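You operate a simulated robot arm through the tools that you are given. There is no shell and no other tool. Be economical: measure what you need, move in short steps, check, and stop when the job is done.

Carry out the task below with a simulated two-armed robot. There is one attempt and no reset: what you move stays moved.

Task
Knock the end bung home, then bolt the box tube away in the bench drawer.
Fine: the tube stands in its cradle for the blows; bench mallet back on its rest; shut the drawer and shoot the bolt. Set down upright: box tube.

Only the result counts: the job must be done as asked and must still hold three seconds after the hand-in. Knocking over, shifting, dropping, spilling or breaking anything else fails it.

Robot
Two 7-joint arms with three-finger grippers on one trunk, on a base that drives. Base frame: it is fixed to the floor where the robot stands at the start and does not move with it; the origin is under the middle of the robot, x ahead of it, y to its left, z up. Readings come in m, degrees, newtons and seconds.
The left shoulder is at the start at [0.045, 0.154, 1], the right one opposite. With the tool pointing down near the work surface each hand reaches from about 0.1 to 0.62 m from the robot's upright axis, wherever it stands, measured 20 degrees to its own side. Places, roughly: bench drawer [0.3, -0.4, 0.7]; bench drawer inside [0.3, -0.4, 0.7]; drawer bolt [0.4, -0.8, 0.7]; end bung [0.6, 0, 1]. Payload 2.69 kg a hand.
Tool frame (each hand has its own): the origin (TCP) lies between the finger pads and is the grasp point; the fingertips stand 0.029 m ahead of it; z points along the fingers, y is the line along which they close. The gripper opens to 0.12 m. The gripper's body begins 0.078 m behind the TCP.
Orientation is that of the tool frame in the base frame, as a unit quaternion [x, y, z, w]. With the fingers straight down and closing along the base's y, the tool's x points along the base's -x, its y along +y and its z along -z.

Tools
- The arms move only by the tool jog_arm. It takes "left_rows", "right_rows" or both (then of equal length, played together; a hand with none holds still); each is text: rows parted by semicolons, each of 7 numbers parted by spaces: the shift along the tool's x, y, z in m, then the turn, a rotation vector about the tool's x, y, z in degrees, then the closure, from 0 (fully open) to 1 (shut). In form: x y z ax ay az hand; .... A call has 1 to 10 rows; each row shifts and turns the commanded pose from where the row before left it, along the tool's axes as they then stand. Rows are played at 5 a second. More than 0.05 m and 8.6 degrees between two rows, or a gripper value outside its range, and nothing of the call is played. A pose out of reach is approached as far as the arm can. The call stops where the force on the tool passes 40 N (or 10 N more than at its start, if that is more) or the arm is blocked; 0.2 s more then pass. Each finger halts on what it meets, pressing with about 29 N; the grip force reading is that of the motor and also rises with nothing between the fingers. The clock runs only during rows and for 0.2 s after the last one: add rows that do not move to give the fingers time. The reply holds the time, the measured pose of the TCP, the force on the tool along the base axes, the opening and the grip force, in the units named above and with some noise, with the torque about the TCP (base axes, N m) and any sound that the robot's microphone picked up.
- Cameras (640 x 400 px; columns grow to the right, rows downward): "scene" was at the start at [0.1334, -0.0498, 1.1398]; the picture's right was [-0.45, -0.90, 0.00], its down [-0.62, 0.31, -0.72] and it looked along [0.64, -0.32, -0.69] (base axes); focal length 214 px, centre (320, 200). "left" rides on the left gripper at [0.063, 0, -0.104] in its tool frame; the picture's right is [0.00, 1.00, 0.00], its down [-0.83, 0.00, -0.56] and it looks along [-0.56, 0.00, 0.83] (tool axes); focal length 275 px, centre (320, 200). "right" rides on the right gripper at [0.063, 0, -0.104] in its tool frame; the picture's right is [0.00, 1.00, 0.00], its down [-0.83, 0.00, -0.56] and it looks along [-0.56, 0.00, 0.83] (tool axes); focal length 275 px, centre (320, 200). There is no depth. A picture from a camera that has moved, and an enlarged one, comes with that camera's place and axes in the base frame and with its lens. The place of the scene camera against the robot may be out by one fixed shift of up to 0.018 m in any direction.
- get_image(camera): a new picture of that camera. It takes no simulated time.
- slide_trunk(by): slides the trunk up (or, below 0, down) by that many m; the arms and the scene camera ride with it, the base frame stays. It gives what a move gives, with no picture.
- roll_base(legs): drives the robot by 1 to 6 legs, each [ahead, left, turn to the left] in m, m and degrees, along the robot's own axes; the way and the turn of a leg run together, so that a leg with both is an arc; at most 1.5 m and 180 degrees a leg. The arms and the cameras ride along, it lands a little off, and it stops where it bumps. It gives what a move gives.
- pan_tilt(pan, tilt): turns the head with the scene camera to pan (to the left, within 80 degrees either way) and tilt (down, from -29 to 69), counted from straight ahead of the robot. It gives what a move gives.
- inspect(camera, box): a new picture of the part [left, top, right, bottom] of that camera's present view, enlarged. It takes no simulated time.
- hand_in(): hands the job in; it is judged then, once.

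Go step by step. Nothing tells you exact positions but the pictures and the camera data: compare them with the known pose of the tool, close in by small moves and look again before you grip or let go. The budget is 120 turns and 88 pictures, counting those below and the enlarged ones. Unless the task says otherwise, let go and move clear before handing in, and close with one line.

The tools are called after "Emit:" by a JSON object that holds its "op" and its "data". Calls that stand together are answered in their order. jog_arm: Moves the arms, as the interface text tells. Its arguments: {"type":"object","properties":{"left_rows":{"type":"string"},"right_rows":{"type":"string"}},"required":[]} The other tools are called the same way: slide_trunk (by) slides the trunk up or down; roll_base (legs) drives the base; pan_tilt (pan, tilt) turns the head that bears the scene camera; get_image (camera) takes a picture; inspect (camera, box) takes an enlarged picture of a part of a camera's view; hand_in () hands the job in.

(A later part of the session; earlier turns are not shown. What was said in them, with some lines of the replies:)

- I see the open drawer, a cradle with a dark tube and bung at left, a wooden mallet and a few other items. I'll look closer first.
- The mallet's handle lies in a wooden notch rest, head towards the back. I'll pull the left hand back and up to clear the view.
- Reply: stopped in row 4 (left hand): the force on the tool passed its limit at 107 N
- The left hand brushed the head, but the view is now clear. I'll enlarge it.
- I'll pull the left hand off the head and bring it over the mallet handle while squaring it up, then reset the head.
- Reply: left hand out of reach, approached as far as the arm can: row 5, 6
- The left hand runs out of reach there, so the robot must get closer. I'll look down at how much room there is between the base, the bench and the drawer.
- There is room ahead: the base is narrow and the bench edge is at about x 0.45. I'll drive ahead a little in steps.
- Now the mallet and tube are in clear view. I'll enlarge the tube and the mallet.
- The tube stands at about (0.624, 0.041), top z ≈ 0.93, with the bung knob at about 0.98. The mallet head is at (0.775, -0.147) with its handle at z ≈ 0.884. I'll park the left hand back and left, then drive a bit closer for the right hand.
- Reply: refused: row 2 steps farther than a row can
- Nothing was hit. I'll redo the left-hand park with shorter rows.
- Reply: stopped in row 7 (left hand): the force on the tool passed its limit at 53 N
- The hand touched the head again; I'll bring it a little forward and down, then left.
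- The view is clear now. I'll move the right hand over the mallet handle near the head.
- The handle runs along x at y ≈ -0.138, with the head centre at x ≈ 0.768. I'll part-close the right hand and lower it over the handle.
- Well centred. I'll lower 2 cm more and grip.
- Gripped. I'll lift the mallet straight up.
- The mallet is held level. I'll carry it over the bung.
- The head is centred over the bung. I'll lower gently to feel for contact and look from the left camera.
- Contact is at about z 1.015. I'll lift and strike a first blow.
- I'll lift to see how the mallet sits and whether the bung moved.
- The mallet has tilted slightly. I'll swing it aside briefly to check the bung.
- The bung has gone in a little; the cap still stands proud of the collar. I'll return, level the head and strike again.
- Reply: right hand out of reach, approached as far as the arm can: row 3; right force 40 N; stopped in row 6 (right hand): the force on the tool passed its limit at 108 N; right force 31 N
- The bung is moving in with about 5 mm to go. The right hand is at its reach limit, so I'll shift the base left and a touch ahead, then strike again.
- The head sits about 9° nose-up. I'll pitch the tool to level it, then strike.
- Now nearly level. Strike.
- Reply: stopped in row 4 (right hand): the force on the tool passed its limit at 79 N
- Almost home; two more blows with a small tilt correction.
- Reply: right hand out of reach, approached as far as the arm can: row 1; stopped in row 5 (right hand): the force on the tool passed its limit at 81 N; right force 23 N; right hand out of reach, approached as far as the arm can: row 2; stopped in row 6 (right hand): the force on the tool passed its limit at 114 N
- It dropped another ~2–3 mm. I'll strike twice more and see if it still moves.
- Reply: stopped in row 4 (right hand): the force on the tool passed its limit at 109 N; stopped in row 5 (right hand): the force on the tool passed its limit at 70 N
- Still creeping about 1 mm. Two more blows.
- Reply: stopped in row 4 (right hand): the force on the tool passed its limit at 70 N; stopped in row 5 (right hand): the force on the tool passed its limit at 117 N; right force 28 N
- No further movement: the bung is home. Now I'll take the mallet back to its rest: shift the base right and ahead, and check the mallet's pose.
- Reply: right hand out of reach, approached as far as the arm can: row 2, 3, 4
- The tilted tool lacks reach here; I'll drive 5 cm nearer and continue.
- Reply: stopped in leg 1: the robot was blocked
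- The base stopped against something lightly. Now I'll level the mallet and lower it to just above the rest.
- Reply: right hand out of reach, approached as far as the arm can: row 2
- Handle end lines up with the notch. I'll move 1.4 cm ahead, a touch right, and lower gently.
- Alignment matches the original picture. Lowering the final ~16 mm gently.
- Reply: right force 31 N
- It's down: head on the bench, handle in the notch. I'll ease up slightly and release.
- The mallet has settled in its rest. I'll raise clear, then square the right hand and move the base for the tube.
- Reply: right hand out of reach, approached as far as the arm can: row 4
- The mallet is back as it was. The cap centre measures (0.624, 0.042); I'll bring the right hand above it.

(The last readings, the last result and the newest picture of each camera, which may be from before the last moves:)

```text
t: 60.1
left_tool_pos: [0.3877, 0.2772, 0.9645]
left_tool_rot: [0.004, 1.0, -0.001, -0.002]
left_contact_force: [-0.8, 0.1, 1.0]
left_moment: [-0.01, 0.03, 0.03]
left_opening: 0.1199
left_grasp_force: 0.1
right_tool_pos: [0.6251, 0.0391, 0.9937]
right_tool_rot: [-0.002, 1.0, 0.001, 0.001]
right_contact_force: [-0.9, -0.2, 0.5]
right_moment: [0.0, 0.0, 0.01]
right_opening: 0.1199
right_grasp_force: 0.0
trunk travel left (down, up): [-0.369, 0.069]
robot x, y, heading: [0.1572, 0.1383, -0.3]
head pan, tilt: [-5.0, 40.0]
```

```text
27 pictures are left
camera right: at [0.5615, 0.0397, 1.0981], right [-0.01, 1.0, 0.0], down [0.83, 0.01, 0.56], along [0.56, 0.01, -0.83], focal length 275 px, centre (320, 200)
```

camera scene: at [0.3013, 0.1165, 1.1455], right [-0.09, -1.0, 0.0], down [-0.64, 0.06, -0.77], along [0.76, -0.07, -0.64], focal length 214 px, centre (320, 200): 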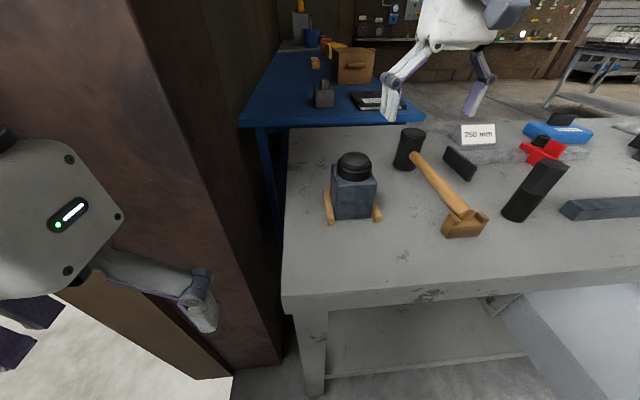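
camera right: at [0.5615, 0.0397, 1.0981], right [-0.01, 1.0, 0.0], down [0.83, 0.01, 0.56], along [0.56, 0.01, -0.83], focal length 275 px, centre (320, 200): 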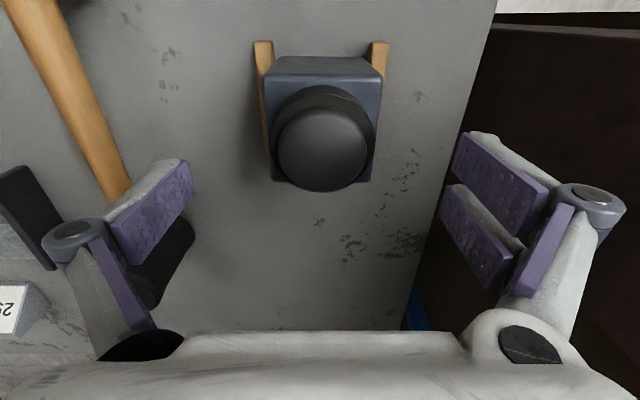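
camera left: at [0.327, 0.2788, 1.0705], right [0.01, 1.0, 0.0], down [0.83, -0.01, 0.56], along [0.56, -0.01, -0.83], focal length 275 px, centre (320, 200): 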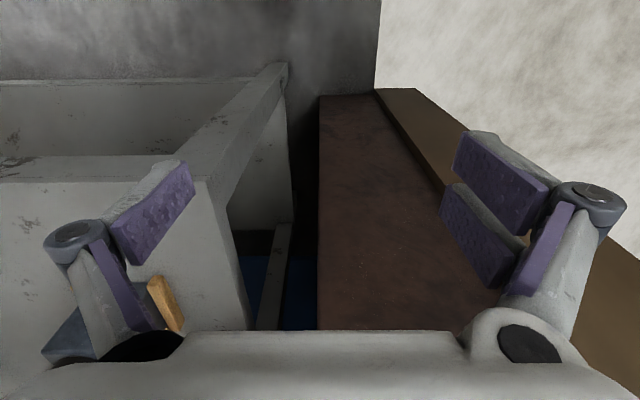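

Centred. I'll lower and grip above the cradle cheeks.

Emit:
{"op": "jog_arm", "data": {"right_rows": "0 0.002 0.03 0 0 0 0;0 0 0.03 0 0 0 0;0 0 0.018 0 0 0 0;0 0 0 0 0 0 0.3;0 0 0 0 0 0 0.6;0 0 0 0 0 0 0.9;0 0 0 0 0 0 0.9"}}

Emit:
{"op": "get_image", "data": {"camera": "right"}}

```text
t: 61.7
left_tool_pos: [0.3871, 0.2766, 0.9644]
left_tool_rot: [0.003, 1.0, 0.0, -0.002]
left_contact_force: [0.3, -0.2, -0.3]
left_moment: [-0.03, 0.0, -0.03]
left_opening: 0.1198
left_grasp_force: 0.1
right_tool_pos: [0.6255, 0.0446, 0.916]
right_tool_rot: [-0.003, 1.0, 0.002, 0.001]
right_contact_force: [0.3, -2.2, 2.5]
right_moment: [-0.46, -0.28, -0.08]
right_opening: 0.07
right_grasp_force: 28.9
trunk travel left (down, up): [-0.369, 0.069]
robot x, y, heading: [0.1535, 0.1351, -0.1]
head pan, tilt: [-5.0, 40.0]
```

```text
26 pictures are left
camera right: at [0.5623, 0.0425, 1.0206], right [-0.01, 1.0, 0.0], down [0.83, 0.01, 0.56], along [0.56, 0.01, -0.83], focal length 275 px, centre (320, 200)
```

right: 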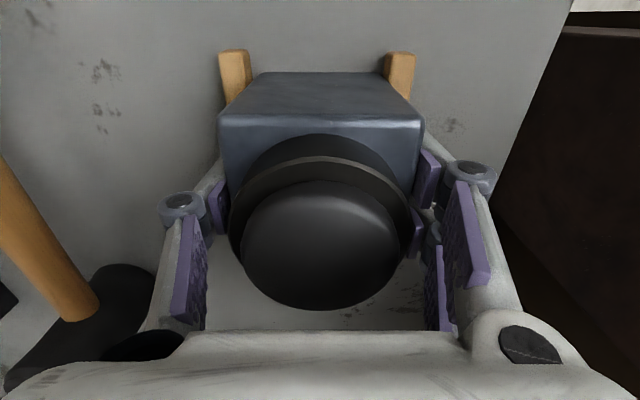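

Gripped. Lifting straight up out of the cradle.

Emit:
{"op": "jog_arm", "data": {"right_rows": "0 0 -0.015 0 0 0 1;0 0 -0.03 0 0 0 1;0 0 -0.04 0 0 0 1;0 0 -0.03 0 0 0 1;0 0 0 0 0 0 1"}}

Emit:
{"op": "get_image", "data": {"camera": "scene"}}

```text
t: 62.9
left_tool_pos: [0.3875, 0.2755, 0.9647]
left_tool_rot: [0.003, 1.0, -0.001, -0.003]
left_contact_force: [0.1, -0.4, 0.7]
left_moment: [-0.02, 0.0, 0.05]
left_opening: 0.12
left_grasp_force: 0.1
right_tool_pos: [0.6262, 0.0419, 1.031]
right_tool_rot: [-0.004, 1.0, 0.002, 0.0]
right_contact_force: [0.4, 0.4, -7.5]
right_moment: [-0.04, -0.01, 0.01]
right_opening: 0.0698
right_grasp_force: 28.7
trunk travel left (down, up): [-0.369, 0.069]
robot x, y, heading: [0.1573, 0.1368, -0.2]
head pan, tilt: [-5.0, 40.0]
```

```text
25 pictures are left
camera scene: at [0.3018, 0.1159, 1.1454], right [-0.09, -1.0, 0.0], down [-0.64, 0.06, -0.77], along [0.76, -0.07, -0.64], focal length 214 px, centre (320, 200)
```

scene: 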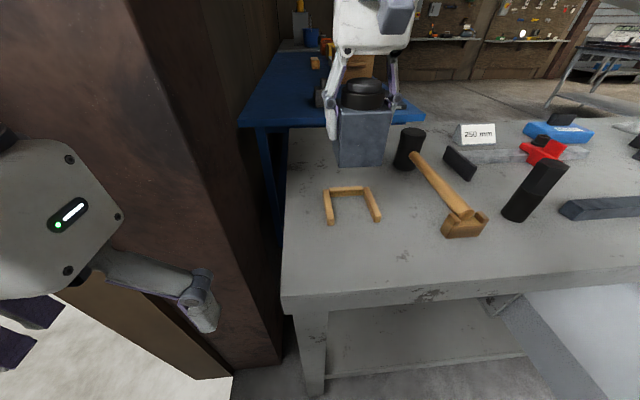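

The tube is out of the cradle. I'll drive back clear of the bench and drawer, then sideways to face the drawer.

Emit:
{"op": "roll_base", "data": {"legs": [[-0.33, 0, 0], [0, -0.38, 0]]}}

Emit:
{"op": "pan_tilt", "data": {"pan": -10, "tilt": 50}}

Emit:
{"op": "get_image", "data": {"camera": "scene"}}

Emit:
{"op": "get_image", "data": {"camera": "right"}}

```text
t: 68.2
left_tool_pos: [0.0569, -0.1004, 0.9637]
left_tool_rot: [0.001, 1.0, -0.001, -0.003]
left_contact_force: [-0.3, -0.1, -0.3]
left_moment: [0.03, 0.03, 0.02]
left_opening: 0.1201
left_grasp_force: 0.1
right_tool_pos: [0.2966, -0.3335, 1.0309]
right_tool_rot: [-0.006, 1.0, 0.001, 0.0]
right_contact_force: [0.2, -0.3, -6.0]
right_moment: [-0.02, -0.03, -0.02]
right_opening: 0.0698
right_grasp_force: 28.9
trunk travel left (down, up): [-0.369, 0.069]
robot x, y, heading: [-0.177, -0.2428, 0.3]
head pan, tilt: [-5.0, 40.0]
```

```text
t: 68.9
left_tool_pos: [0.057, -0.0996, 0.9635]
left_tool_rot: [0.0, 1.0, -0.001, -0.002]
left_contact_force: [0.1, 0.1, -0.2]
left_moment: [-0.01, -0.02, 0.01]
left_opening: 0.1198
left_grasp_force: 0.0
right_tool_pos: [0.2966, -0.3335, 1.0294]
right_tool_rot: [-0.006, 1.0, 0.001, 0.0]
right_contact_force: [0.3, 0.0, -8.1]
right_moment: [0.0, 0.03, 0.02]
right_opening: 0.07
right_grasp_force: 29.3
trunk travel left (down, up): [-0.369, 0.069]
robot x, y, heading: [-0.1725, -0.2395, 0.4]
head pan, tilt: [-10.0, 50.0]
```

```text
24 pictures are left
camera scene: at [-0.0371, -0.2669, 1.1313], right [-0.17, -0.99, 0.0], down [-0.75, 0.13, -0.64], along [0.63, -0.11, -0.77], focal length 214 px, centre (320, 200)
```

scene: 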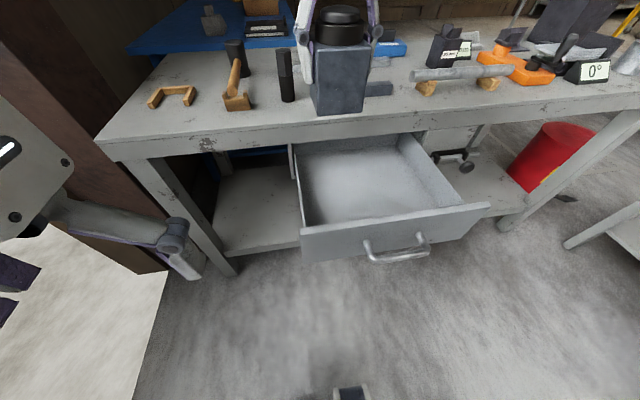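

```text
23 pictures are left
camera right: at [0.2333, -0.3345, 1.1346], right [-0.02, 1.0, 0.0], down [0.83, 0.01, 0.56], along [0.56, 0.01, -0.83], focal length 275 px, centre (320, 200)
```

right: 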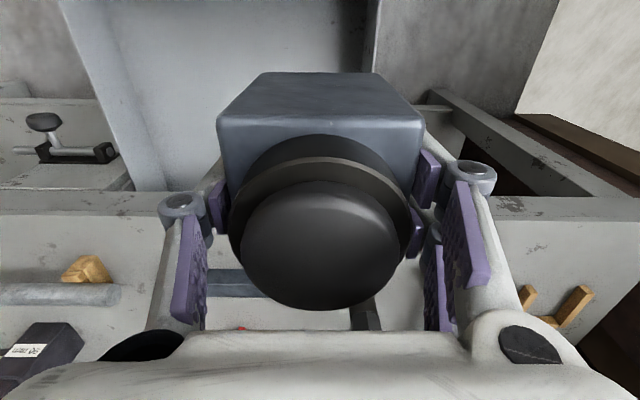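

The drawer is ahead: its inside spans about y -0.29 to -0.62, x 0.21 to 0.45. I'll move the tube over it and lower partway.

Emit:
{"op": "jog_arm", "data": {"right_rows": "-0.01 -0.035 0 0 0 0 1;-0.01 -0.035 0 0 0 0 1;-0.008 -0.035 0 0 0 0.7 1;0 0 0.045 0 0 0 1;0 0 0.045 0 0 0 1;0 0 0.045 0 0 0 1;0 0 0.045 0 0 0 1;0 0 0 0 0 0 1"}}

Emit:
{"op": "get_image", "data": {"camera": "scene"}}

Emit:
{"op": "get_image", "data": {"camera": "right"}}

```text
t: 70.7
left_tool_pos: [0.0558, -0.0995, 0.9646]
left_tool_rot: [-0.001, 1.0, -0.001, -0.003]
left_contact_force: [0.5, -0.4, -0.2]
left_moment: [0.0, -0.02, 0.0]
left_opening: 0.1202
left_grasp_force: 0.0
right_tool_pos: [0.3246, -0.4388, 0.8492]
right_tool_rot: [0.0, 1.0, 0.001, 0.0]
right_contact_force: [0.3, -0.5, -6.8]
right_moment: [0.0, -0.01, -0.02]
right_opening: 0.0698
right_grasp_force: 28.5
trunk travel left (down, up): [-0.369, 0.069]
robot x, y, heading: [-0.1727, -0.2408, 0.1]
head pan, tilt: [-10.0, 50.0]
```

```text
22 pictures are left
camera scene: at [-0.0372, -0.2669, 1.1314], right [-0.17, -0.99, 0.0], down [-0.76, 0.13, -0.64], along [0.63, -0.11, -0.77], focal length 214 px, centre (320, 200)
```

scene: 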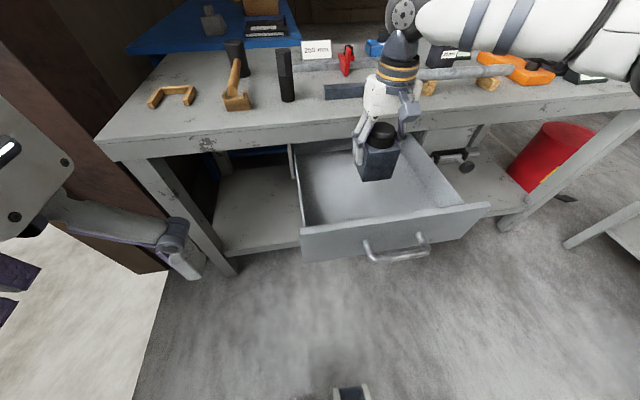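

```text
21 pictures are left
camera right: at [0.2602, -0.4393, 0.9528], right [0.0, 1.0, 0.0], down [0.83, 0.0, 0.56], along [0.56, 0.01, -0.83], focal length 275 px, centre (320, 200)
```

right: 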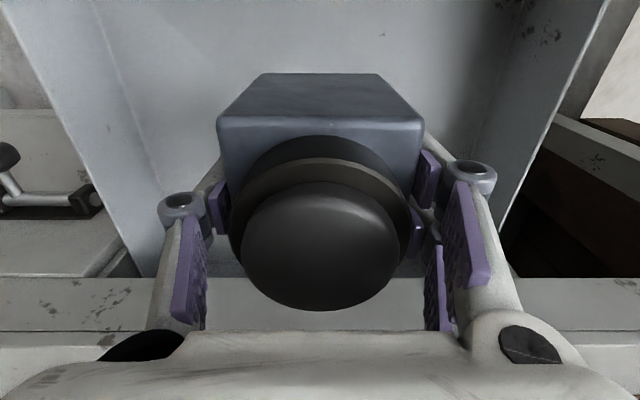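

The tube is centred over the drawer. I'll lower further, then feel for the floor.

Emit:
{"op": "jog_arm", "data": {"right_rows": "0 0 0.045 0 0 0 1;0 0 0.03 0 0 0 1;0 0 0.015 0 0 0 1;0 0 0.008 0 0 0 1;0 0 0.008 0 0 0 1;0 0 0.006 0 0 0 1;0 0 0 0 0 0 1"}}

Emit:
{"op": "get_image", "data": {"camera": "scene"}}

```text
t: 72.3
left_tool_pos: [0.057, -0.0995, 0.9646]
left_tool_rot: [0.001, 1.0, 0.0, -0.003]
left_contact_force: [0.1, -0.4, -0.1]
left_moment: [0.0, -0.03, -0.01]
left_opening: 0.1199
left_grasp_force: 0.2
right_tool_pos: [0.3259, -0.4361, 0.7372]
right_tool_rot: [0.0, 1.0, 0.003, 0.0]
right_contact_force: [1.4, 0.5, -7.5]
right_moment: [-0.01, -0.02, 0.06]
right_opening: 0.0698
right_grasp_force: 28.6
trunk travel left (down, up): [-0.369, 0.069]
robot x, y, heading: [-0.1726, -0.2383, -0.0]
head pan, tilt: [-10.0, 50.0]
```

```text
20 pictures are left
camera scene: at [-0.0371, -0.267, 1.1313], right [-0.17, -0.99, 0.0], down [-0.76, 0.13, -0.64], along [0.63, -0.11, -0.77], focal length 214 px, centre (320, 200)
```

scene: 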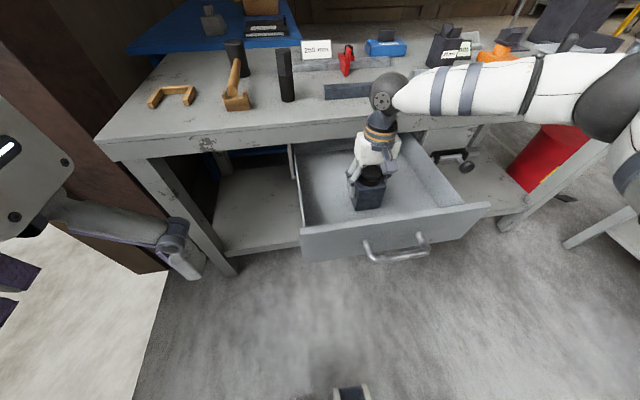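

Emit:
{"op": "jog_arm", "data": {"right_rows": "0 0 0.008 0 0 0 1;0 0 0.008 0 0 0 1;0 0 0.007 0 0 0 1;0 0 0.006 0 0 0 1;0 0 0.005 0 0 0 1;0 0 0.005 0 0 0 1;0 0 0 0 0 0 1"}}

```text
t: 73.6
left_tool_pos: [0.0551, -0.0995, 0.9639]
left_tool_rot: [0.0, 1.0, -0.001, -0.002]
left_contact_force: [0.8, -1.0, 0.0]
left_moment: [0.03, 0.01, 0.0]
left_opening: 0.1199
left_grasp_force: 0.0
right_tool_pos: [0.3276, -0.4363, 0.7064]
right_tool_rot: [0.0, 1.0, 0.003, 0.003]
right_contact_force: [-0.7, -2.8, 23.1]
right_moment: [0.07, 1.08, 0.23]
right_opening: 0.07
right_grasp_force: 29.0
trunk travel left (down, up): [-0.369, 0.069]
robot x, y, heading: [-0.1714, -0.2391, 0.3]
head pan, tilt: [-10.0, 50.0]
stopped in row 6 (right hand): the force on the tool passed its limit at 46 N (the readings are from after the stop); the commanded pose is now the measured one
```

Contact with the drawer floor. I'll ease up 1 mm, check, and release.

Emit:
{"op": "jog_arm", "data": {"right_rows": "0 0 -0.001 0 0 0 1;0 0 0 0 0 0 0.85;0 0 0 0 0 0 0.6;0 0 0 0 0 0 0.3;0 0 0 0 0 0 0;0 0 0 0 0 0 0"}}

Emit:
{"op": "get_image", "data": {"camera": "right"}}

```text
t: 75.0
left_tool_pos: [0.0574, -0.0987, 0.9641]
left_tool_rot: [0.0, 1.0, -0.001, -0.003]
left_contact_force: [0.0, 0.3, -0.3]
left_moment: [-0.02, -0.02, 0.03]
left_opening: 0.1203
left_grasp_force: 0.1
right_tool_pos: [0.3272, -0.4371, 0.7058]
right_tool_rot: [-0.001, 1.0, 0.003, 0.002]
right_contact_force: [-2.6, -1.9, 6.1]
right_moment: [0.08, -0.13, 0.02]
right_opening: 0.1196
right_grasp_force: 0.1
trunk travel left (down, up): [-0.369, 0.069]
robot x, y, heading: [-0.1744, -0.2403, 0.2]
head pan, tilt: [-10.0, 50.0]
```

```text
19 pictures are left
camera right: at [0.2624, -0.437, 0.8102], right [0.0, 1.0, 0.01], down [0.83, 0.0, 0.56], along [0.56, 0.01, -0.83], focal length 275 px, centre (320, 200)
```

right: 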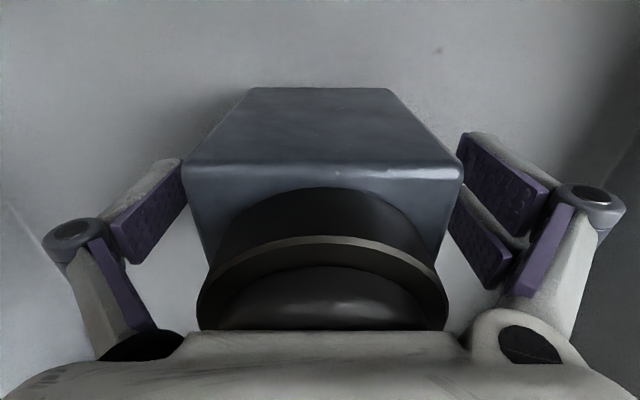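

Released, tube standing upright. I'll raise straight up.

Emit:
{"op": "jog_arm", "data": {"right_rows": "0 0 -0.01 0 0 0 0;0 0 -0.03 0 0 0 0;0 0 -0.045 0 0 0 0;0 0 -0.045 0 0 0 0;0 0 -0.045 0 0 0 0;0 0 0 0 0 0 0"}}

Emit:
{"op": "get_image", "data": {"camera": "right"}}

```text
t: 76.4
left_tool_pos: [0.0559, -0.1008, 0.9638]
left_tool_rot: [0.0, 1.0, -0.001, -0.003]
left_contact_force: [-0.6, 0.0, 0.5]
left_moment: [0.02, 0.01, -0.01]
left_opening: 0.1204
left_grasp_force: 0.1
right_tool_pos: [0.3251, -0.4388, 0.8808]
right_tool_rot: [0.0, 1.0, 0.002, 0.002]
right_contact_force: [-0.4, 0.4, 0.0]
right_moment: [-0.02, 0.01, 0.0]
right_opening: 0.12
right_grasp_force: 0.1
trunk travel left (down, up): [-0.369, 0.069]
robot x, y, heading: [-0.1735, -0.2413, 0.3]
head pan, tilt: [-10.0, 50.0]
```

```text
18 pictures are left
camera right: at [0.2625, -0.4389, 0.9855], right [0.0, 1.0, 0.01], down [0.83, 0.0, 0.56], along [0.56, 0.01, -0.83], focal length 275 px, centre (320, 200)
```

right: 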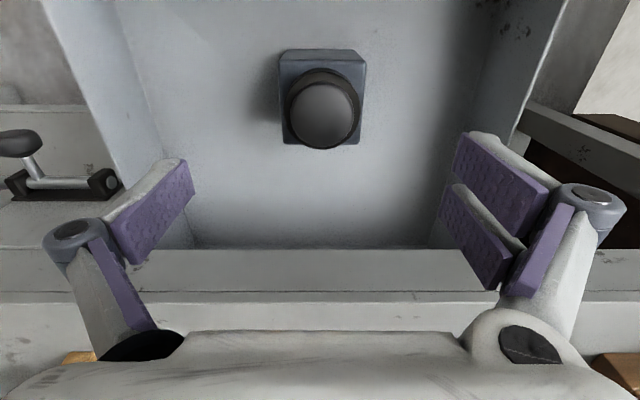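

The tube stands upright in the drawer, about 3 cm below the bench apron. Next I'll bring the closed right hand in front of the drawer panel to push it shut.

Emit:
{"op": "jog_arm", "data": {"right_rows": "0.045 0 0 0 0 0 0.5;0.045 -0.02 0 0 0 0 1;0.045 -0.02 0 0 0 0 1;0.045 -0.01 0 0 0 0 1;0.03 0 0 0 0 0 1;0 0 0 0 0 0 1"}}

Emit:
{"op": "get_image", "data": {"camera": "right"}}

Emit:
{"op": "get_image", "data": {"camera": "scene"}}

```text
t: 77.8
left_tool_pos: [0.0576, -0.1005, 0.9636]
left_tool_rot: [0.0, 1.0, -0.001, -0.002]
left_contact_force: [-0.7, -0.3, -0.1]
left_moment: [-0.02, -0.02, -0.03]
left_opening: 0.1204
left_grasp_force: 0.1
right_tool_pos: [0.1155, -0.489, 0.8786]
right_tool_rot: [0.0, 1.0, 0.002, 0.002]
right_contact_force: [-1.0, -0.3, 0.3]
right_moment: [0.03, 0.0, -0.01]
right_opening: 0.0002
right_grasp_force: 28.8
trunk travel left (down, up): [-0.369, 0.069]
robot x, y, heading: [-0.1689, -0.2419, 0.4]
head pan, tilt: [-10.0, 50.0]
```

```text
17 pictures are left
camera right: at [0.0515, -0.4886, 0.9831], right [0.0, 1.0, 0.01], down [0.83, 0.0, 0.56], along [0.56, 0.01, -0.83], focal length 275 px, centre (320, 200)
```

right: 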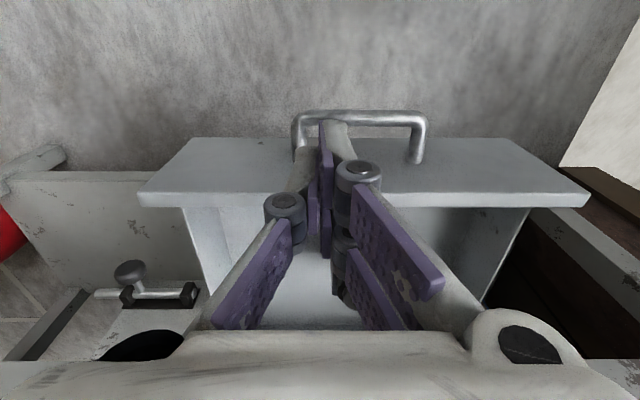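

```text
16 pictures are left
camera scene: at [-0.0374, -0.2669, 1.1313], right [-0.17, -0.99, 0.0], down [-0.76, 0.13, -0.64], along [0.63, -0.11, -0.77], focal length 214 px, centre (320, 200)
```

scene: 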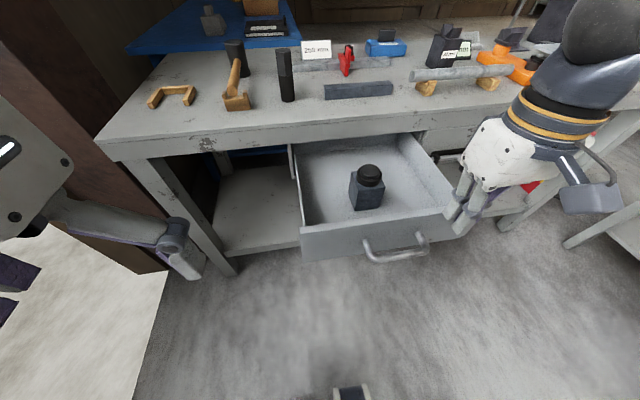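

The panel front is at x ≈ 0.20, centre y ≈ -0.445, top z ≈ 0.75, handle below. I'll lower in front and push slowly.

Emit:
{"op": "jog_arm", "data": {"right_rows": "0 0.045 0 0 0 0 1;0 0 0.045 0 0 0 1;0 0 0.045 0 0 0 1;0 0 0.045 0 0 0 1;0 0 0.014 0 0 0 1;-0.03 0 0 0 0 0 1;-0.03 0 0 0 0 0 1;-0.02 0 0 0 0 0 1;-0.02 0 0 0 0 0 1;0 0 0 0 0 0 1"}}

Emit:
{"op": "get_image", "data": {"camera": "scene"}}

```text
t: 78.9
left_tool_pos: [0.0567, -0.1011, 0.9645]
left_tool_rot: [0.001, 1.0, 0.0, -0.002]
left_contact_force: [0.1, 0.2, -0.1]
left_moment: [0.01, 0.05, 0.01]
left_opening: 0.1203
left_grasp_force: 0.0
right_tool_pos: [0.1231, -0.442, 0.7527]
right_tool_rot: [-0.001, 1.0, 0.002, 0.012]
right_contact_force: [-2.5, -2.8, 22.9]
right_moment: [-0.03, -0.45, 0.01]
right_opening: 0.0001
right_grasp_force: 28.4
trunk travel left (down, up): [-0.369, 0.069]
robot x, y, heading: [-0.1733, -0.2422, -0.0]
head pan, tilt: [-10.0, 50.0]
stopped in row 5 (right hand): the force on the tool passed its limit at 92 N (the readings are from after the stop); the commanded pose is now the measured one
```

```text
15 pictures are left
camera scene: at [-0.0384, -0.2668, 1.1318], right [-0.17, -0.99, 0.0], down [-0.75, 0.13, -0.64], along [0.63, -0.11, -0.77], focal length 214 px, centre (320, 200)
```

scene: 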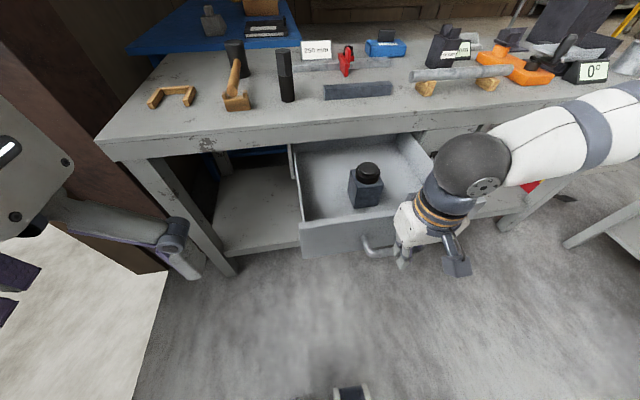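

I touched the handle bar, so it sits at z ≈ 0.72, x ≈ 0.12. I'll back off and push on the handle bar itself, keeping the hand clear of the bench edge.

Emit:
{"op": "jog_arm", "data": {"right_rows": "0 0 -0.015 0 0 0 1;0.03 0 0 0 -1.4 0 1;0.03 0 0 0 0 0 1;0 0 0.03 0 0 0 1;0 0 0.02 0 0 0 1;-0.015 0 0 0 0 0 1;-0.015 0 0 0 0 0 1;0 0 0 0 0 0 1"}}

Emit:
{"op": "get_image", "data": {"camera": "right"}}

```text
t: 80.7
left_tool_pos: [0.0566, -0.0998, 0.9639]
left_tool_rot: [0.001, 1.0, -0.001, -0.003]
left_contact_force: [0.2, 0.0, 0.0]
left_moment: [-0.02, 0.02, 0.0]
left_opening: 0.1199
left_grasp_force: 0.0
right_tool_pos: [0.1407, -0.4411, 0.7154]
right_tool_rot: [0.0, 1.0, 0.002, 0.023]
right_contact_force: [-0.3, 0.0, 0.2]
right_moment: [0.01, -0.02, -0.02]
right_opening: 0.0
right_grasp_force: 27.8
right hand out of reach, approached as far as the arm can: row 2, 3
trunk travel left (down, up): [-0.369, 0.069]
robot x, y, heading: [-0.1701, -0.2421, -0.1]
head pan, tilt: [-10.0, 50.0]
```

```text
14 pictures are left
camera right: at [0.0723, -0.4402, 0.8158], right [0.0, 1.0, 0.0], down [0.81, 0.0, 0.59], along [0.59, 0.01, -0.81], focal length 275 px, centre (320, 200)
```

right: 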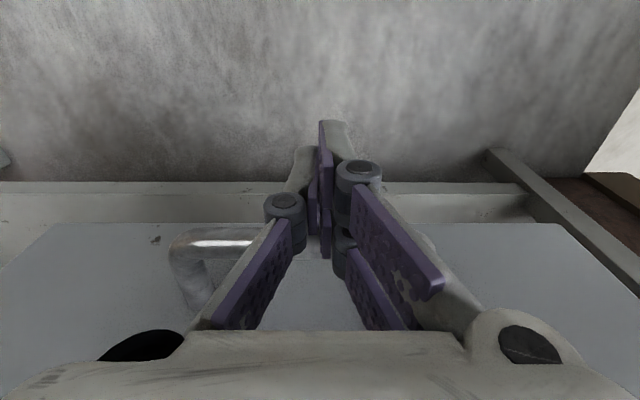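

The finger is now in front of the handle bar. Pushing steadily.

Emit:
{"op": "jog_arm", "data": {"right_rows": "-0.015 0 0 0 0 0 1;-0.02 0 0 0 0 0 1;-0.022 0 0 0 0 0 1;-0.022 0 0 0 0 0 1;-0.022 0 0 0 0 0 1;-0.022 0 0 0 0 0 1;-0.022 0 0 0 0 0 1;-0.022 0 0 0 0 0 1;-0.015 0 0 0 0 0 1;0 0 0 0 0 0 1"}}

Emit:
{"op": "get_image", "data": {"camera": "scene"}}

```text
t: 82.9
left_tool_pos: [0.0573, -0.1015, 0.9635]
left_tool_rot: [0.001, 1.0, -0.001, -0.003]
left_contact_force: [-0.4, 0.3, 0.7]
left_moment: [-0.04, -0.01, -0.02]
left_opening: 0.1201
left_grasp_force: 0.0
right_tool_pos: [0.3226, -0.4409, 0.7217]
right_tool_rot: [-0.001, 1.0, 0.002, 0.023]
right_contact_force: [-0.7, -0.4, 0.3]
right_moment: [-0.01, 0.02, -0.01]
right_opening: 0.0001
right_grasp_force: 28.2
trunk travel left (down, up): [-0.369, 0.069]
robot x, y, heading: [-0.1721, -0.2396, 0.3]
head pan, tilt: [-10.0, 50.0]
```

```text
13 pictures are left
camera scene: at [-0.0375, -0.2671, 1.1314], right [-0.17, -0.99, 0.0], down [-0.75, 0.13, -0.64], along [0.63, -0.11, -0.77], focal length 214 px, centre (320, 200)
```

scene: 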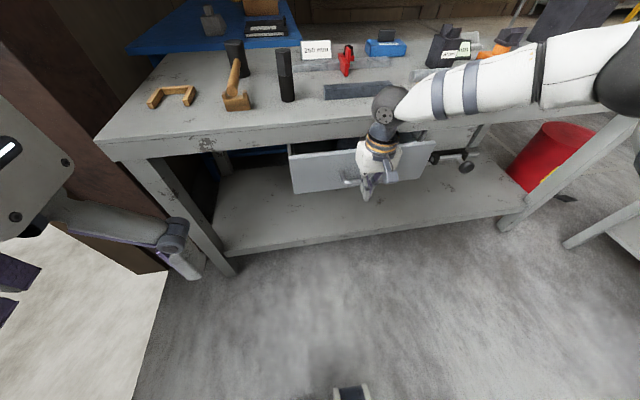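

Nearly shut. Push on slowly until it stops.

Emit:
{"op": "jog_arm", "data": {"right_rows": "-0.015 0 0.001 0 0 0 1;-0.015 0 0.001 0 0 0 1;-0.015 0 0.001 0 0 0 1;-0.01 0 0.001 0 0 0 1;-0.01 0 0 0 0 0 1;-0.01 0 0 0 0 0 1;-0.008 0 0 0 0 0 1;-0.008 0 0 0 0 0 1;-0.008 0 0 0 0 0 1;0 0 0 0 0 0 1"}}

Emit:
{"op": "get_image", "data": {"camera": "scene"}}

```text
t: 84.0
left_tool_pos: [0.0557, -0.1004, 0.9644]
left_tool_rot: [0.001, 1.0, -0.001, -0.001]
left_contact_force: [0.0, -0.5, 0.2]
left_moment: [0.0, 0.07, 0.0]
left_opening: 0.1198
left_grasp_force: 0.0
right_tool_pos: [0.3738, -0.4395, 0.7199]
right_tool_rot: [-0.001, 1.0, 0.0, 0.011]
right_contact_force: [-21.5, 0.1, 8.4]
right_moment: [-0.07, -0.13, 0.02]
right_opening: 0.0
right_grasp_force: 28.6
trunk travel left (down, up): [-0.369, 0.069]
robot x, y, heading: [-0.1751, -0.2432, 0.2]
head pan, tilt: [-10.0, 50.0]
stopped in row 5 (right hand): the force on the tool passed its limit at 51 N (the readings are from after the stop); the commanded pose is now the measured one
```

```text
12 pictures are left
camera scene: at [-0.0393, -0.2671, 1.1316], right [-0.17, -0.99, 0.0], down [-0.75, 0.13, -0.64], along [0.63, -0.11, -0.77], focal length 214 px, centre (320, 200)
```

scene: 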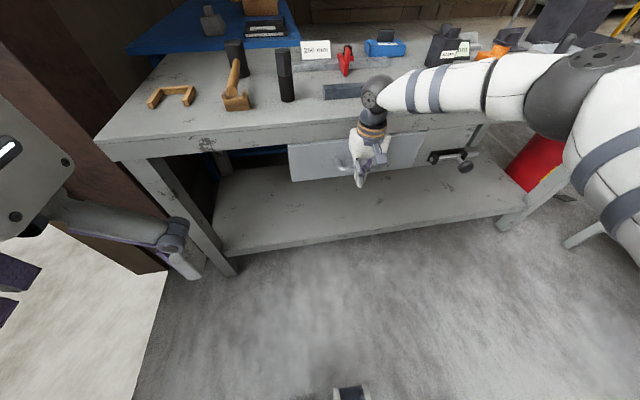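

The drawer is shut. I'll draw the hand back, drive right to face the bolt, and look at it.

Emit:
{"op": "jog_arm", "data": {"right_rows": "0.03 0 0 0 0 0 1;0.04 0 -0.02 0 -1.2 0 1;0.04 0 -0.03 0 0 0 1;0 0 -0.04 0 0 0 1;0 0 0 0 0 0 1"}}

Emit:
{"op": "roll_base", "data": {"legs": [[0, -0.22, 0]]}}

Emit:
{"op": "get_image", "data": {"camera": "scene"}}

Emit:
{"op": "inspect", "data": {"camera": "right", "box": [0, 150, 320, 350]}}

```text
t: 85.2
left_tool_pos: [0.0555, -0.1007, 0.9648]
left_tool_rot: [0.001, 1.0, -0.002, -0.002]
left_contact_force: [0.6, -1.1, 0.9]
left_moment: [-0.01, 0.04, 0.02]
left_opening: 0.1201
left_grasp_force: 0.1
right_tool_pos: [0.2611, -0.4391, 0.8043]
right_tool_rot: [-0.001, 1.0, 0.001, 0.024]
right_contact_force: [1.1, -0.5, -0.4]
right_moment: [0.0, -0.01, 0.02]
right_opening: 0.0
right_grasp_force: 28.8
trunk travel left (down, up): [-0.369, 0.069]
robot x, y, heading: [-0.1731, -0.2424, -0.1]
head pan, tilt: [-10.0, 50.0]
```

```text
t: 87.5
left_tool_pos: [0.0575, -0.3215, 0.9634]
left_tool_rot: [0.001, 1.0, -0.001, -0.003]
left_contact_force: [-0.7, -0.5, -0.9]
left_moment: [0.03, -0.03, 0.01]
left_opening: 0.1199
left_grasp_force: 0.0
right_tool_pos: [0.2619, -0.6598, 0.8052]
right_tool_rot: [-0.001, 1.0, 0.001, 0.025]
right_contact_force: [-0.5, 0.3, -0.5]
right_moment: [0.03, -0.01, 0.01]
right_opening: 0.0
right_grasp_force: 28.6
trunk travel left (down, up): [-0.369, 0.069]
robot x, y, heading: [-0.1725, -0.4674, -0.0]
head pan, tilt: [-10.0, 50.0]
```

```text
11 pictures are left
camera scene: at [-0.0374, -0.4887, 1.1314], right [-0.17, -0.99, 0.0], down [-0.75, 0.13, -0.64], along [0.63, -0.11, -0.77], focal length 214 px, centre (320, 200)
```

scene: 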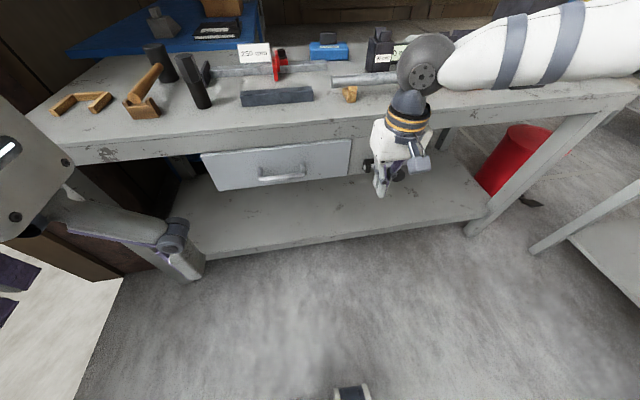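

```text
2.00 times, centred on (160, 250) of right
camera zoom: at [0.1932, -0.6611, 0.9064], right [-0.01, 1.0, 0.0], down [0.8, 0.0, 0.6], along [0.6, 0.01, -0.8], focal length 551 px, centre (640, 100)
```

zoom: 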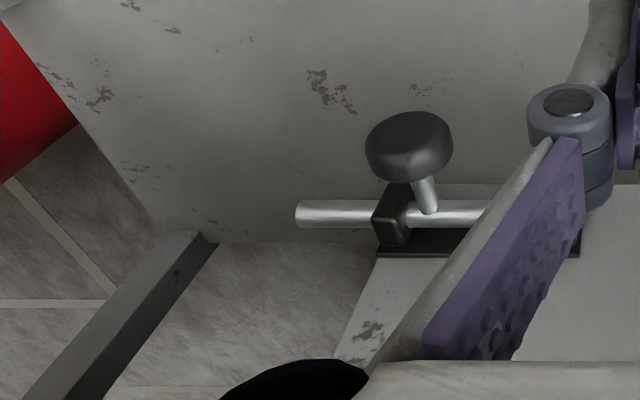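

The bolt rod runs along y with a knob sticking out at about (0.39, -0.78, 0.69). I'll go right of the knob with closed fingers and lower.

Emit:
{"op": "jog_arm", "data": {"right_rows": "0 -0.045 0 0 0 0 1;0 -0.045 0 0 -1.4 0 1;0 -0.045 0 0 -1.4 0 1;0 -0.045 0 0 0 0 1;0 0 0.035 0 0 0 1;0 0 0.035 0 0 0 1;0 0 0.03 0 0 0 1;-0.04 0 0 0 0 0 1;0 0 0 0 0 0 1"}}

Emit:
{"op": "get_image", "data": {"camera": "right"}}

```text
t: 89.5
left_tool_pos: [0.0575, -0.3221, 0.9648]
left_tool_rot: [0.001, 1.0, -0.001, -0.002]
left_contact_force: [0.7, -0.1, 0.0]
left_moment: [-0.01, 0.03, 0.06]
left_opening: 0.1198
left_grasp_force: 0.1
right_tool_pos: [0.3146, -0.8395, 0.7112]
right_tool_rot: [-0.001, 0.999, 0.001, 0.049]
right_contact_force: [-0.2, 0.2, -0.5]
right_moment: [0.02, -0.03, 0.0]
right_opening: 0.0002
right_grasp_force: 28.6
trunk travel left (down, up): [-0.369, 0.069]
robot x, y, heading: [-0.1746, -0.4616, -0.1]
head pan, tilt: [-10.0, 50.0]
```

```text
9 pictures are left
camera right: at [0.2401, -0.8393, 0.8091], right [-0.01, 1.0, 0.0], down [0.77, 0.0, 0.63], along [0.63, 0.01, -0.77], focal length 275 px, centre (320, 200)
```

right: 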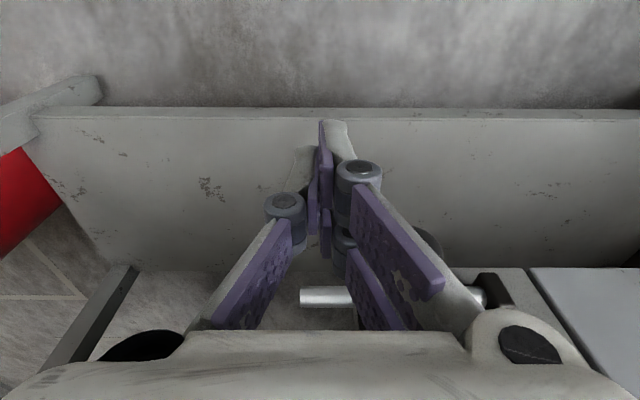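

I'll move in to the knob's depth, then slide left to drive the bolt.

Emit:
{"op": "jog_arm", "data": {"right_rows": "-0.033 0 0.014 0 0 0 1;-0.035 0 0.014 0 0 0 1;0 0.015 0 0 0 0 1;0 0.015 0 0 0 0 1;0 0.012 0 0 0 0 1;0 0.012 0 0 0 0 1;0 0.012 0 0 0 0 1;0 0 0 0 0 0 1"}}

Emit:
{"op": "get_image", "data": {"camera": "right"}}

```text
t: 91.3
left_tool_pos: [0.0575, -0.3209, 0.9643]
left_tool_rot: [0.001, 1.0, -0.001, -0.002]
left_contact_force: [0.0, 0.1, 0.2]
left_moment: [-0.01, -0.01, 0.02]
left_opening: 0.1199
left_grasp_force: 0.0
right_tool_pos: [0.38, -0.7753, 0.688]
right_tool_rot: [0.0, 0.999, 0.0, 0.048]
right_contact_force: [-0.3, -3.0, 0.0]
right_moment: [-0.01, -0.04, -0.02]
right_opening: 0.0
right_grasp_force: 28.4
trunk travel left (down, up): [-0.369, 0.069]
robot x, y, heading: [-0.172, -0.4614, 0.1]
head pan, tilt: [-10.0, 50.0]
```

```text
8 pictures are left
camera right: at [0.3088, -0.7753, 0.7861], right [-0.01, 1.0, 0.0], down [0.77, 0.0, 0.63], along [0.63, 0.0, -0.77], focal length 275 px, centre (320, 200)
```

right: 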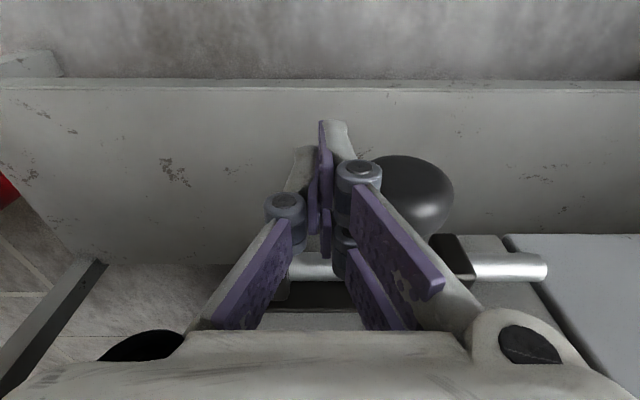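

The bolt is sliding; the rod is now across the drawer's edge. Continue until it stops.

Emit:
{"op": "jog_arm", "data": {"right_rows": "0 0.01 0 0 0 0 1;0 0.01 0 0 0 0 1;0 0.008 0 0 0 0 1;0 0.008 0 0 0 0 1;0 0.008 0 0 0 0 1;0 0.008 0 0 0 0 1;0 0 0 0 0 0 1"}}

Emit:
{"op": "get_image", "data": {"camera": "right"}}

```text
t: 92.2
left_tool_pos: [0.0579, -0.3228, 0.9635]
left_tool_rot: [0.003, 1.0, -0.001, -0.002]
left_contact_force: [-0.5, -0.6, -0.3]
left_moment: [-0.05, 0.01, -0.03]
left_opening: 0.1198
left_grasp_force: 0.1
right_tool_pos: [0.381, -0.7582, 0.6884]
right_tool_rot: [0.008, 0.999, -0.008, 0.05]
right_contact_force: [-0.7, -10.1, 2.4]
right_moment: [0.02, -0.04, -0.13]
right_opening: 0.0003
right_grasp_force: 28.5
trunk travel left (down, up): [-0.369, 0.069]
robot x, y, heading: [-0.1734, -0.4622, -0.2]
head pan, tilt: [-10.0, 50.0]
stopped in row 4 (right hand): the force on the tool passed its limit at 46 N (the readings are from after the stop); the commanded pose is now the measured one
```

```text
7 pictures are left
camera right: at [0.3084, -0.7568, 0.7861], right [0.01, 1.0, -0.02], down [0.77, 0.0, 0.64], along [0.63, -0.02, -0.77], focal length 275 px, centre (320, 200)
```

right: 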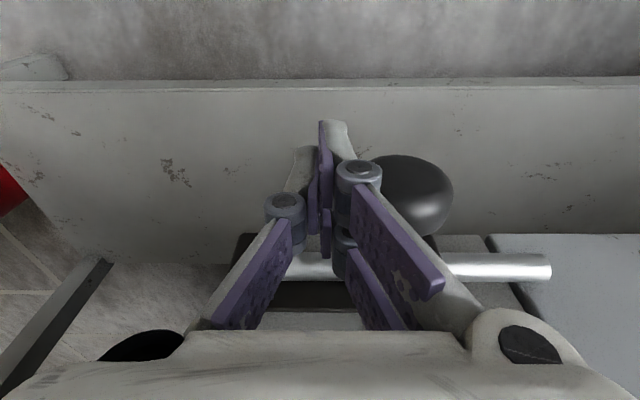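

The bolt is at the end of its travel, across the drawer front. I'll back away and check.

Emit:
{"op": "jog_arm", "data": {"right_rows": "0 -0.02 0 0 0 0 1;0.04 -0.01 0 0 0 0 1;0.04 0 0 0 0 0 1;0.03 0 -0.03 0 0 0 1;0 -0.03 -0.03 0 0 0 1;0 -0.04 -0.02 0 0 0 1;0 0 0 0 0 0 1"}}

Emit:
{"op": "pan_tilt", "data": {"pan": -5, "tilt": 45}}

Emit:
{"op": "get_image", "data": {"camera": "scene"}}

Emit:
{"op": "get_image", "data": {"camera": "right"}}

```text
t: 93.8
left_tool_pos: [0.0567, -0.3224, 0.9633]
left_tool_rot: [0.002, 1.0, -0.001, -0.003]
left_contact_force: [-0.2, -0.9, 0.2]
left_moment: [0.0, 0.0, 0.02]
left_opening: 0.1198
left_grasp_force: 0.0
right_tool_pos: [0.2612, -0.8561, 0.7577]
right_tool_rot: [0.005, 0.999, -0.005, 0.049]
right_contact_force: [-1.1, 0.3, 0.5]
right_moment: [-0.02, 0.0, 0.0]
right_opening: 0.0002
right_grasp_force: 29.0
trunk travel left (down, up): [-0.369, 0.069]
robot x, y, heading: [-0.1769, -0.4611, -0.0]
head pan, tilt: [-10.0, 50.0]
```

```text
t: 94.4
left_tool_pos: [0.0581, -0.3225, 0.9638]
left_tool_rot: [0.002, 1.0, -0.001, -0.003]
left_contact_force: [0.3, 0.3, 0.0]
left_moment: [-0.01, 0.03, 0.02]
left_opening: 0.12
left_grasp_force: 0.0
right_tool_pos: [0.2617, -0.8556, 0.7589]
right_tool_rot: [0.005, 0.999, -0.005, 0.049]
right_contact_force: [1.0, 0.1, 0.7]
right_moment: [-0.01, 0.0, -0.02]
right_opening: 0.0
right_grasp_force: 28.4
trunk travel left (down, up): [-0.369, 0.069]
robot x, y, heading: [-0.1724, -0.4609, 0.2]
head pan, tilt: [-5.0, 45.0]
```

```text
6 pictures are left
camera scene: at [-0.0323, -0.4831, 1.1382], right [-0.09, -1.0, 0.0], down [-0.7, 0.06, -0.71], along [0.7, -0.06, -0.71], focal length 214 px, centre (320, 200)
```

scene: 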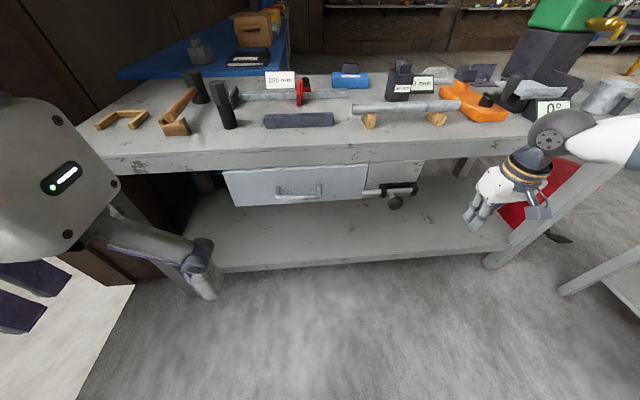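

```text
5 pictures are left
camera right: at [0.1886, -0.8535, 0.8554], right [0.01, 1.0, -0.01], down [0.77, 0.0, 0.64], along [0.63, -0.01, -0.77], focal length 275 px, centre (320, 200)
```

right: 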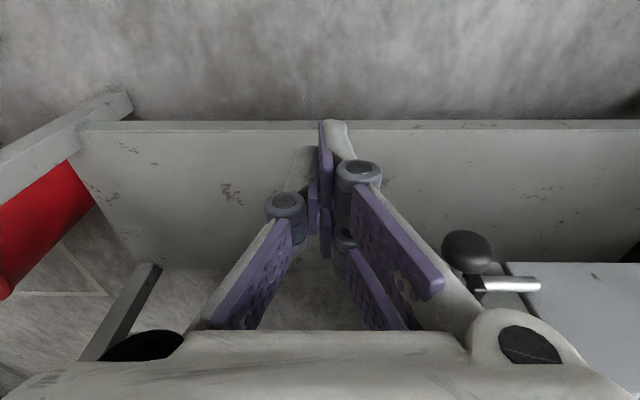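

Emit:
{"op": "inspect", "data": {"camera": "scene", "box": [210, 140, 450, 230]}}

Emit:
{"op": "inspect", "data": {"camera": "scene", "box": [80, 50, 340, 170]}}

```text
2.67 times, centred on (330, 185) of scene
camera zoom: at [-0.0323, -0.4831, 1.1382], right [-0.09, -1.0, 0.0], down [-0.7, 0.06, -0.71], along [0.7, -0.06, -0.71], focal length 572 px, centre (293, 240)
```

zoom: 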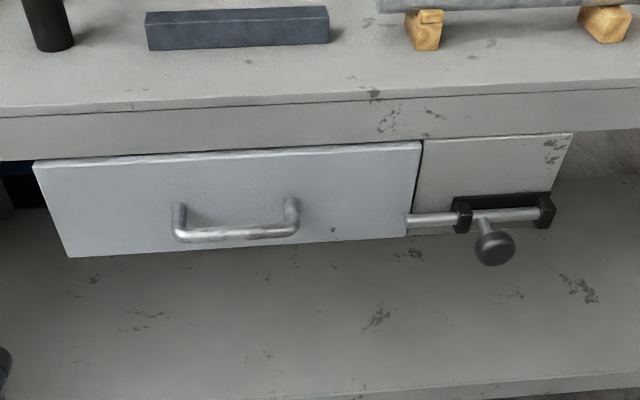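

```text
2.46 times, centred on (210, 110) of scene
camera zoom: at [-0.0323, -0.4831, 1.1382], right [-0.09, -1.0, 0.0], down [-0.7, 0.06, -0.71], along [0.7, -0.06, -0.71], focal length 528 px, centre (591, 422)
```

zoom: 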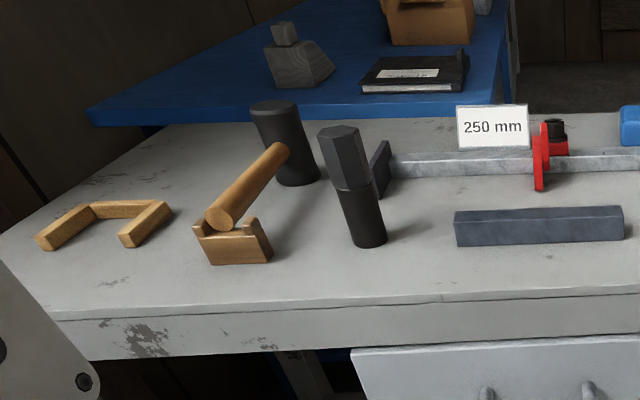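

All looks right; I'll give the bolt one more gentle push to make sure it is fully at its stop.

Emit:
{"op": "jog_arm", "data": {"right_rows": "0 0.03 0.025 0 0 0 1;0 0.02 0.03 0 0 0 1;-0.035 0 0.012 0 0 0 1;-0.04 0 0.006 0 0 0 1;-0.04 0 0.006 0 0 0 1;0 0.015 0 0 0 0 1;0 0.015 0 0 0 0 1;0 0.01 0 0 0 0 1;0 0.01 0 0 0 0 1;0 0.01 0 0 0 0 1"}}

Emit:
{"op": "get_image", "data": {"camera": "right"}}

```text
t: 96.7
left_tool_pos: [0.0583, -0.3232, 0.9623]
left_tool_rot: [0.003, 1.0, 0.0, -0.003]
left_contact_force: [-0.1, 0.5, -0.2]
left_moment: [-0.05, -0.03, 0.01]
left_opening: 0.1203
left_grasp_force: 0.2
right_tool_pos: [0.3866, -0.7601, 0.6903]
right_tool_rot: [0.012, 0.999, -0.016, 0.049]
right_contact_force: [-0.6, -11.3, 2.6]
right_moment: [0.06, 0.03, 0.16]
right_opening: 0.0002
right_grasp_force: 28.3
trunk travel left (down, up): [-0.369, 0.069]
robot x, y, heading: [-0.1721, -0.4643, -0.4]
head pan, tilt: [-5.0, 45.0]
stopped in row 10 (right hand): the force on the tool passed its limit at 42 N (the readings are from after the stop); the commanded pose is now the measured one
```

```text
2 pictures are left
camera right: at [0.3135, -0.7555, 0.7872], right [0.02, 1.0, -0.03], down [0.77, 0.0, 0.63], along [0.63, -0.04, -0.77], focal length 275 px, centre (320, 200)
```

right: 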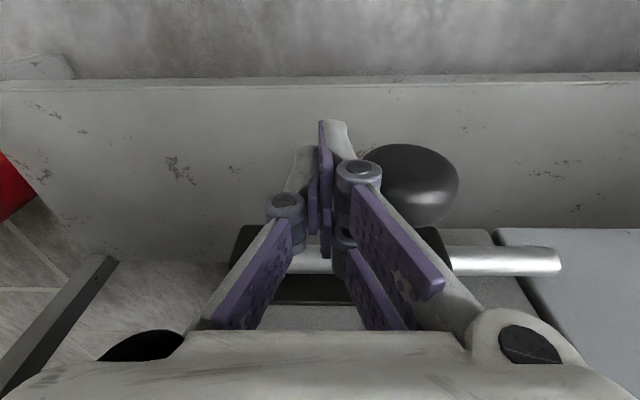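

Same stop position, so the bolt is fully shot. I'll retreat and hand in.

Emit:
{"op": "jog_arm", "data": {"right_rows": "0 -0.02 0 0 0 0 1;0.04 -0.01 0 0 0 0 1;0.04 0 0 0 0 0 1;0.03 0 -0.03 0 0 0 1;0 -0.02 -0.03 0 0 0 1;0 0 0 0 0 0 1"}}

Emit:
{"op": "inspect", "data": {"camera": "scene", "box": [210, 140, 450, 230]}}

```text
t: 98.1
left_tool_pos: [0.0588, -0.3239, 0.9652]
left_tool_rot: [0.003, 1.0, -0.001, -0.003]
left_contact_force: [-0.8, 0.4, -0.2]
left_moment: [0.0, 0.01, 0.0]
left_opening: 0.1199
left_grasp_force: 0.1
right_tool_pos: [0.272, -0.8022, 0.7387]
right_tool_rot: [0.011, 0.999, -0.013, 0.05]
right_contact_force: [0.1, 0.2, 0.2]
right_moment: [0.0, 0.0, 0.02]
right_opening: 0.0001
right_grasp_force: 28.7
trunk travel left (down, up): [-0.369, 0.069]
robot x, y, heading: [-0.1699, -0.4649, -0.4]
head pan, tilt: [-5.0, 45.0]
```

```text
2.67 times, centred on (330, 185) of scene
camera zoom: at [-0.0322, -0.4841, 1.1382], right [-0.09, -1.0, 0.0], down [-0.7, 0.06, -0.71], along [0.7, -0.06, -0.71], focal length 572 px, centre (293, 240)
```

zoom: 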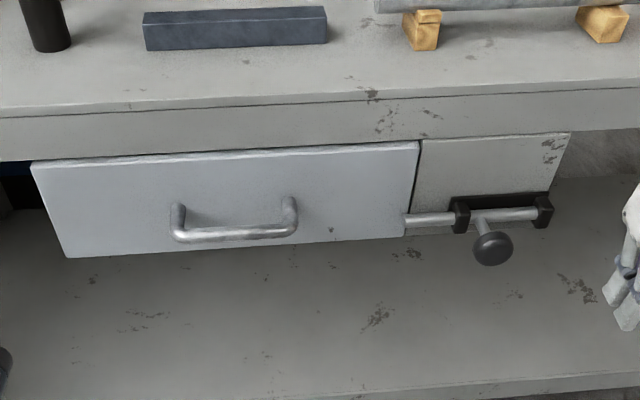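

The drawer is shut, the bolt is shot across its edge, and both hands are clear. Handing in.

Emit:
{"op": "hand_in", "data": {}}

```text
The job is handed in.
```

The bung is knocked home, the mallet is back on its rest, and the box tube was left standing upright in the drawer, which is shut and bolted.
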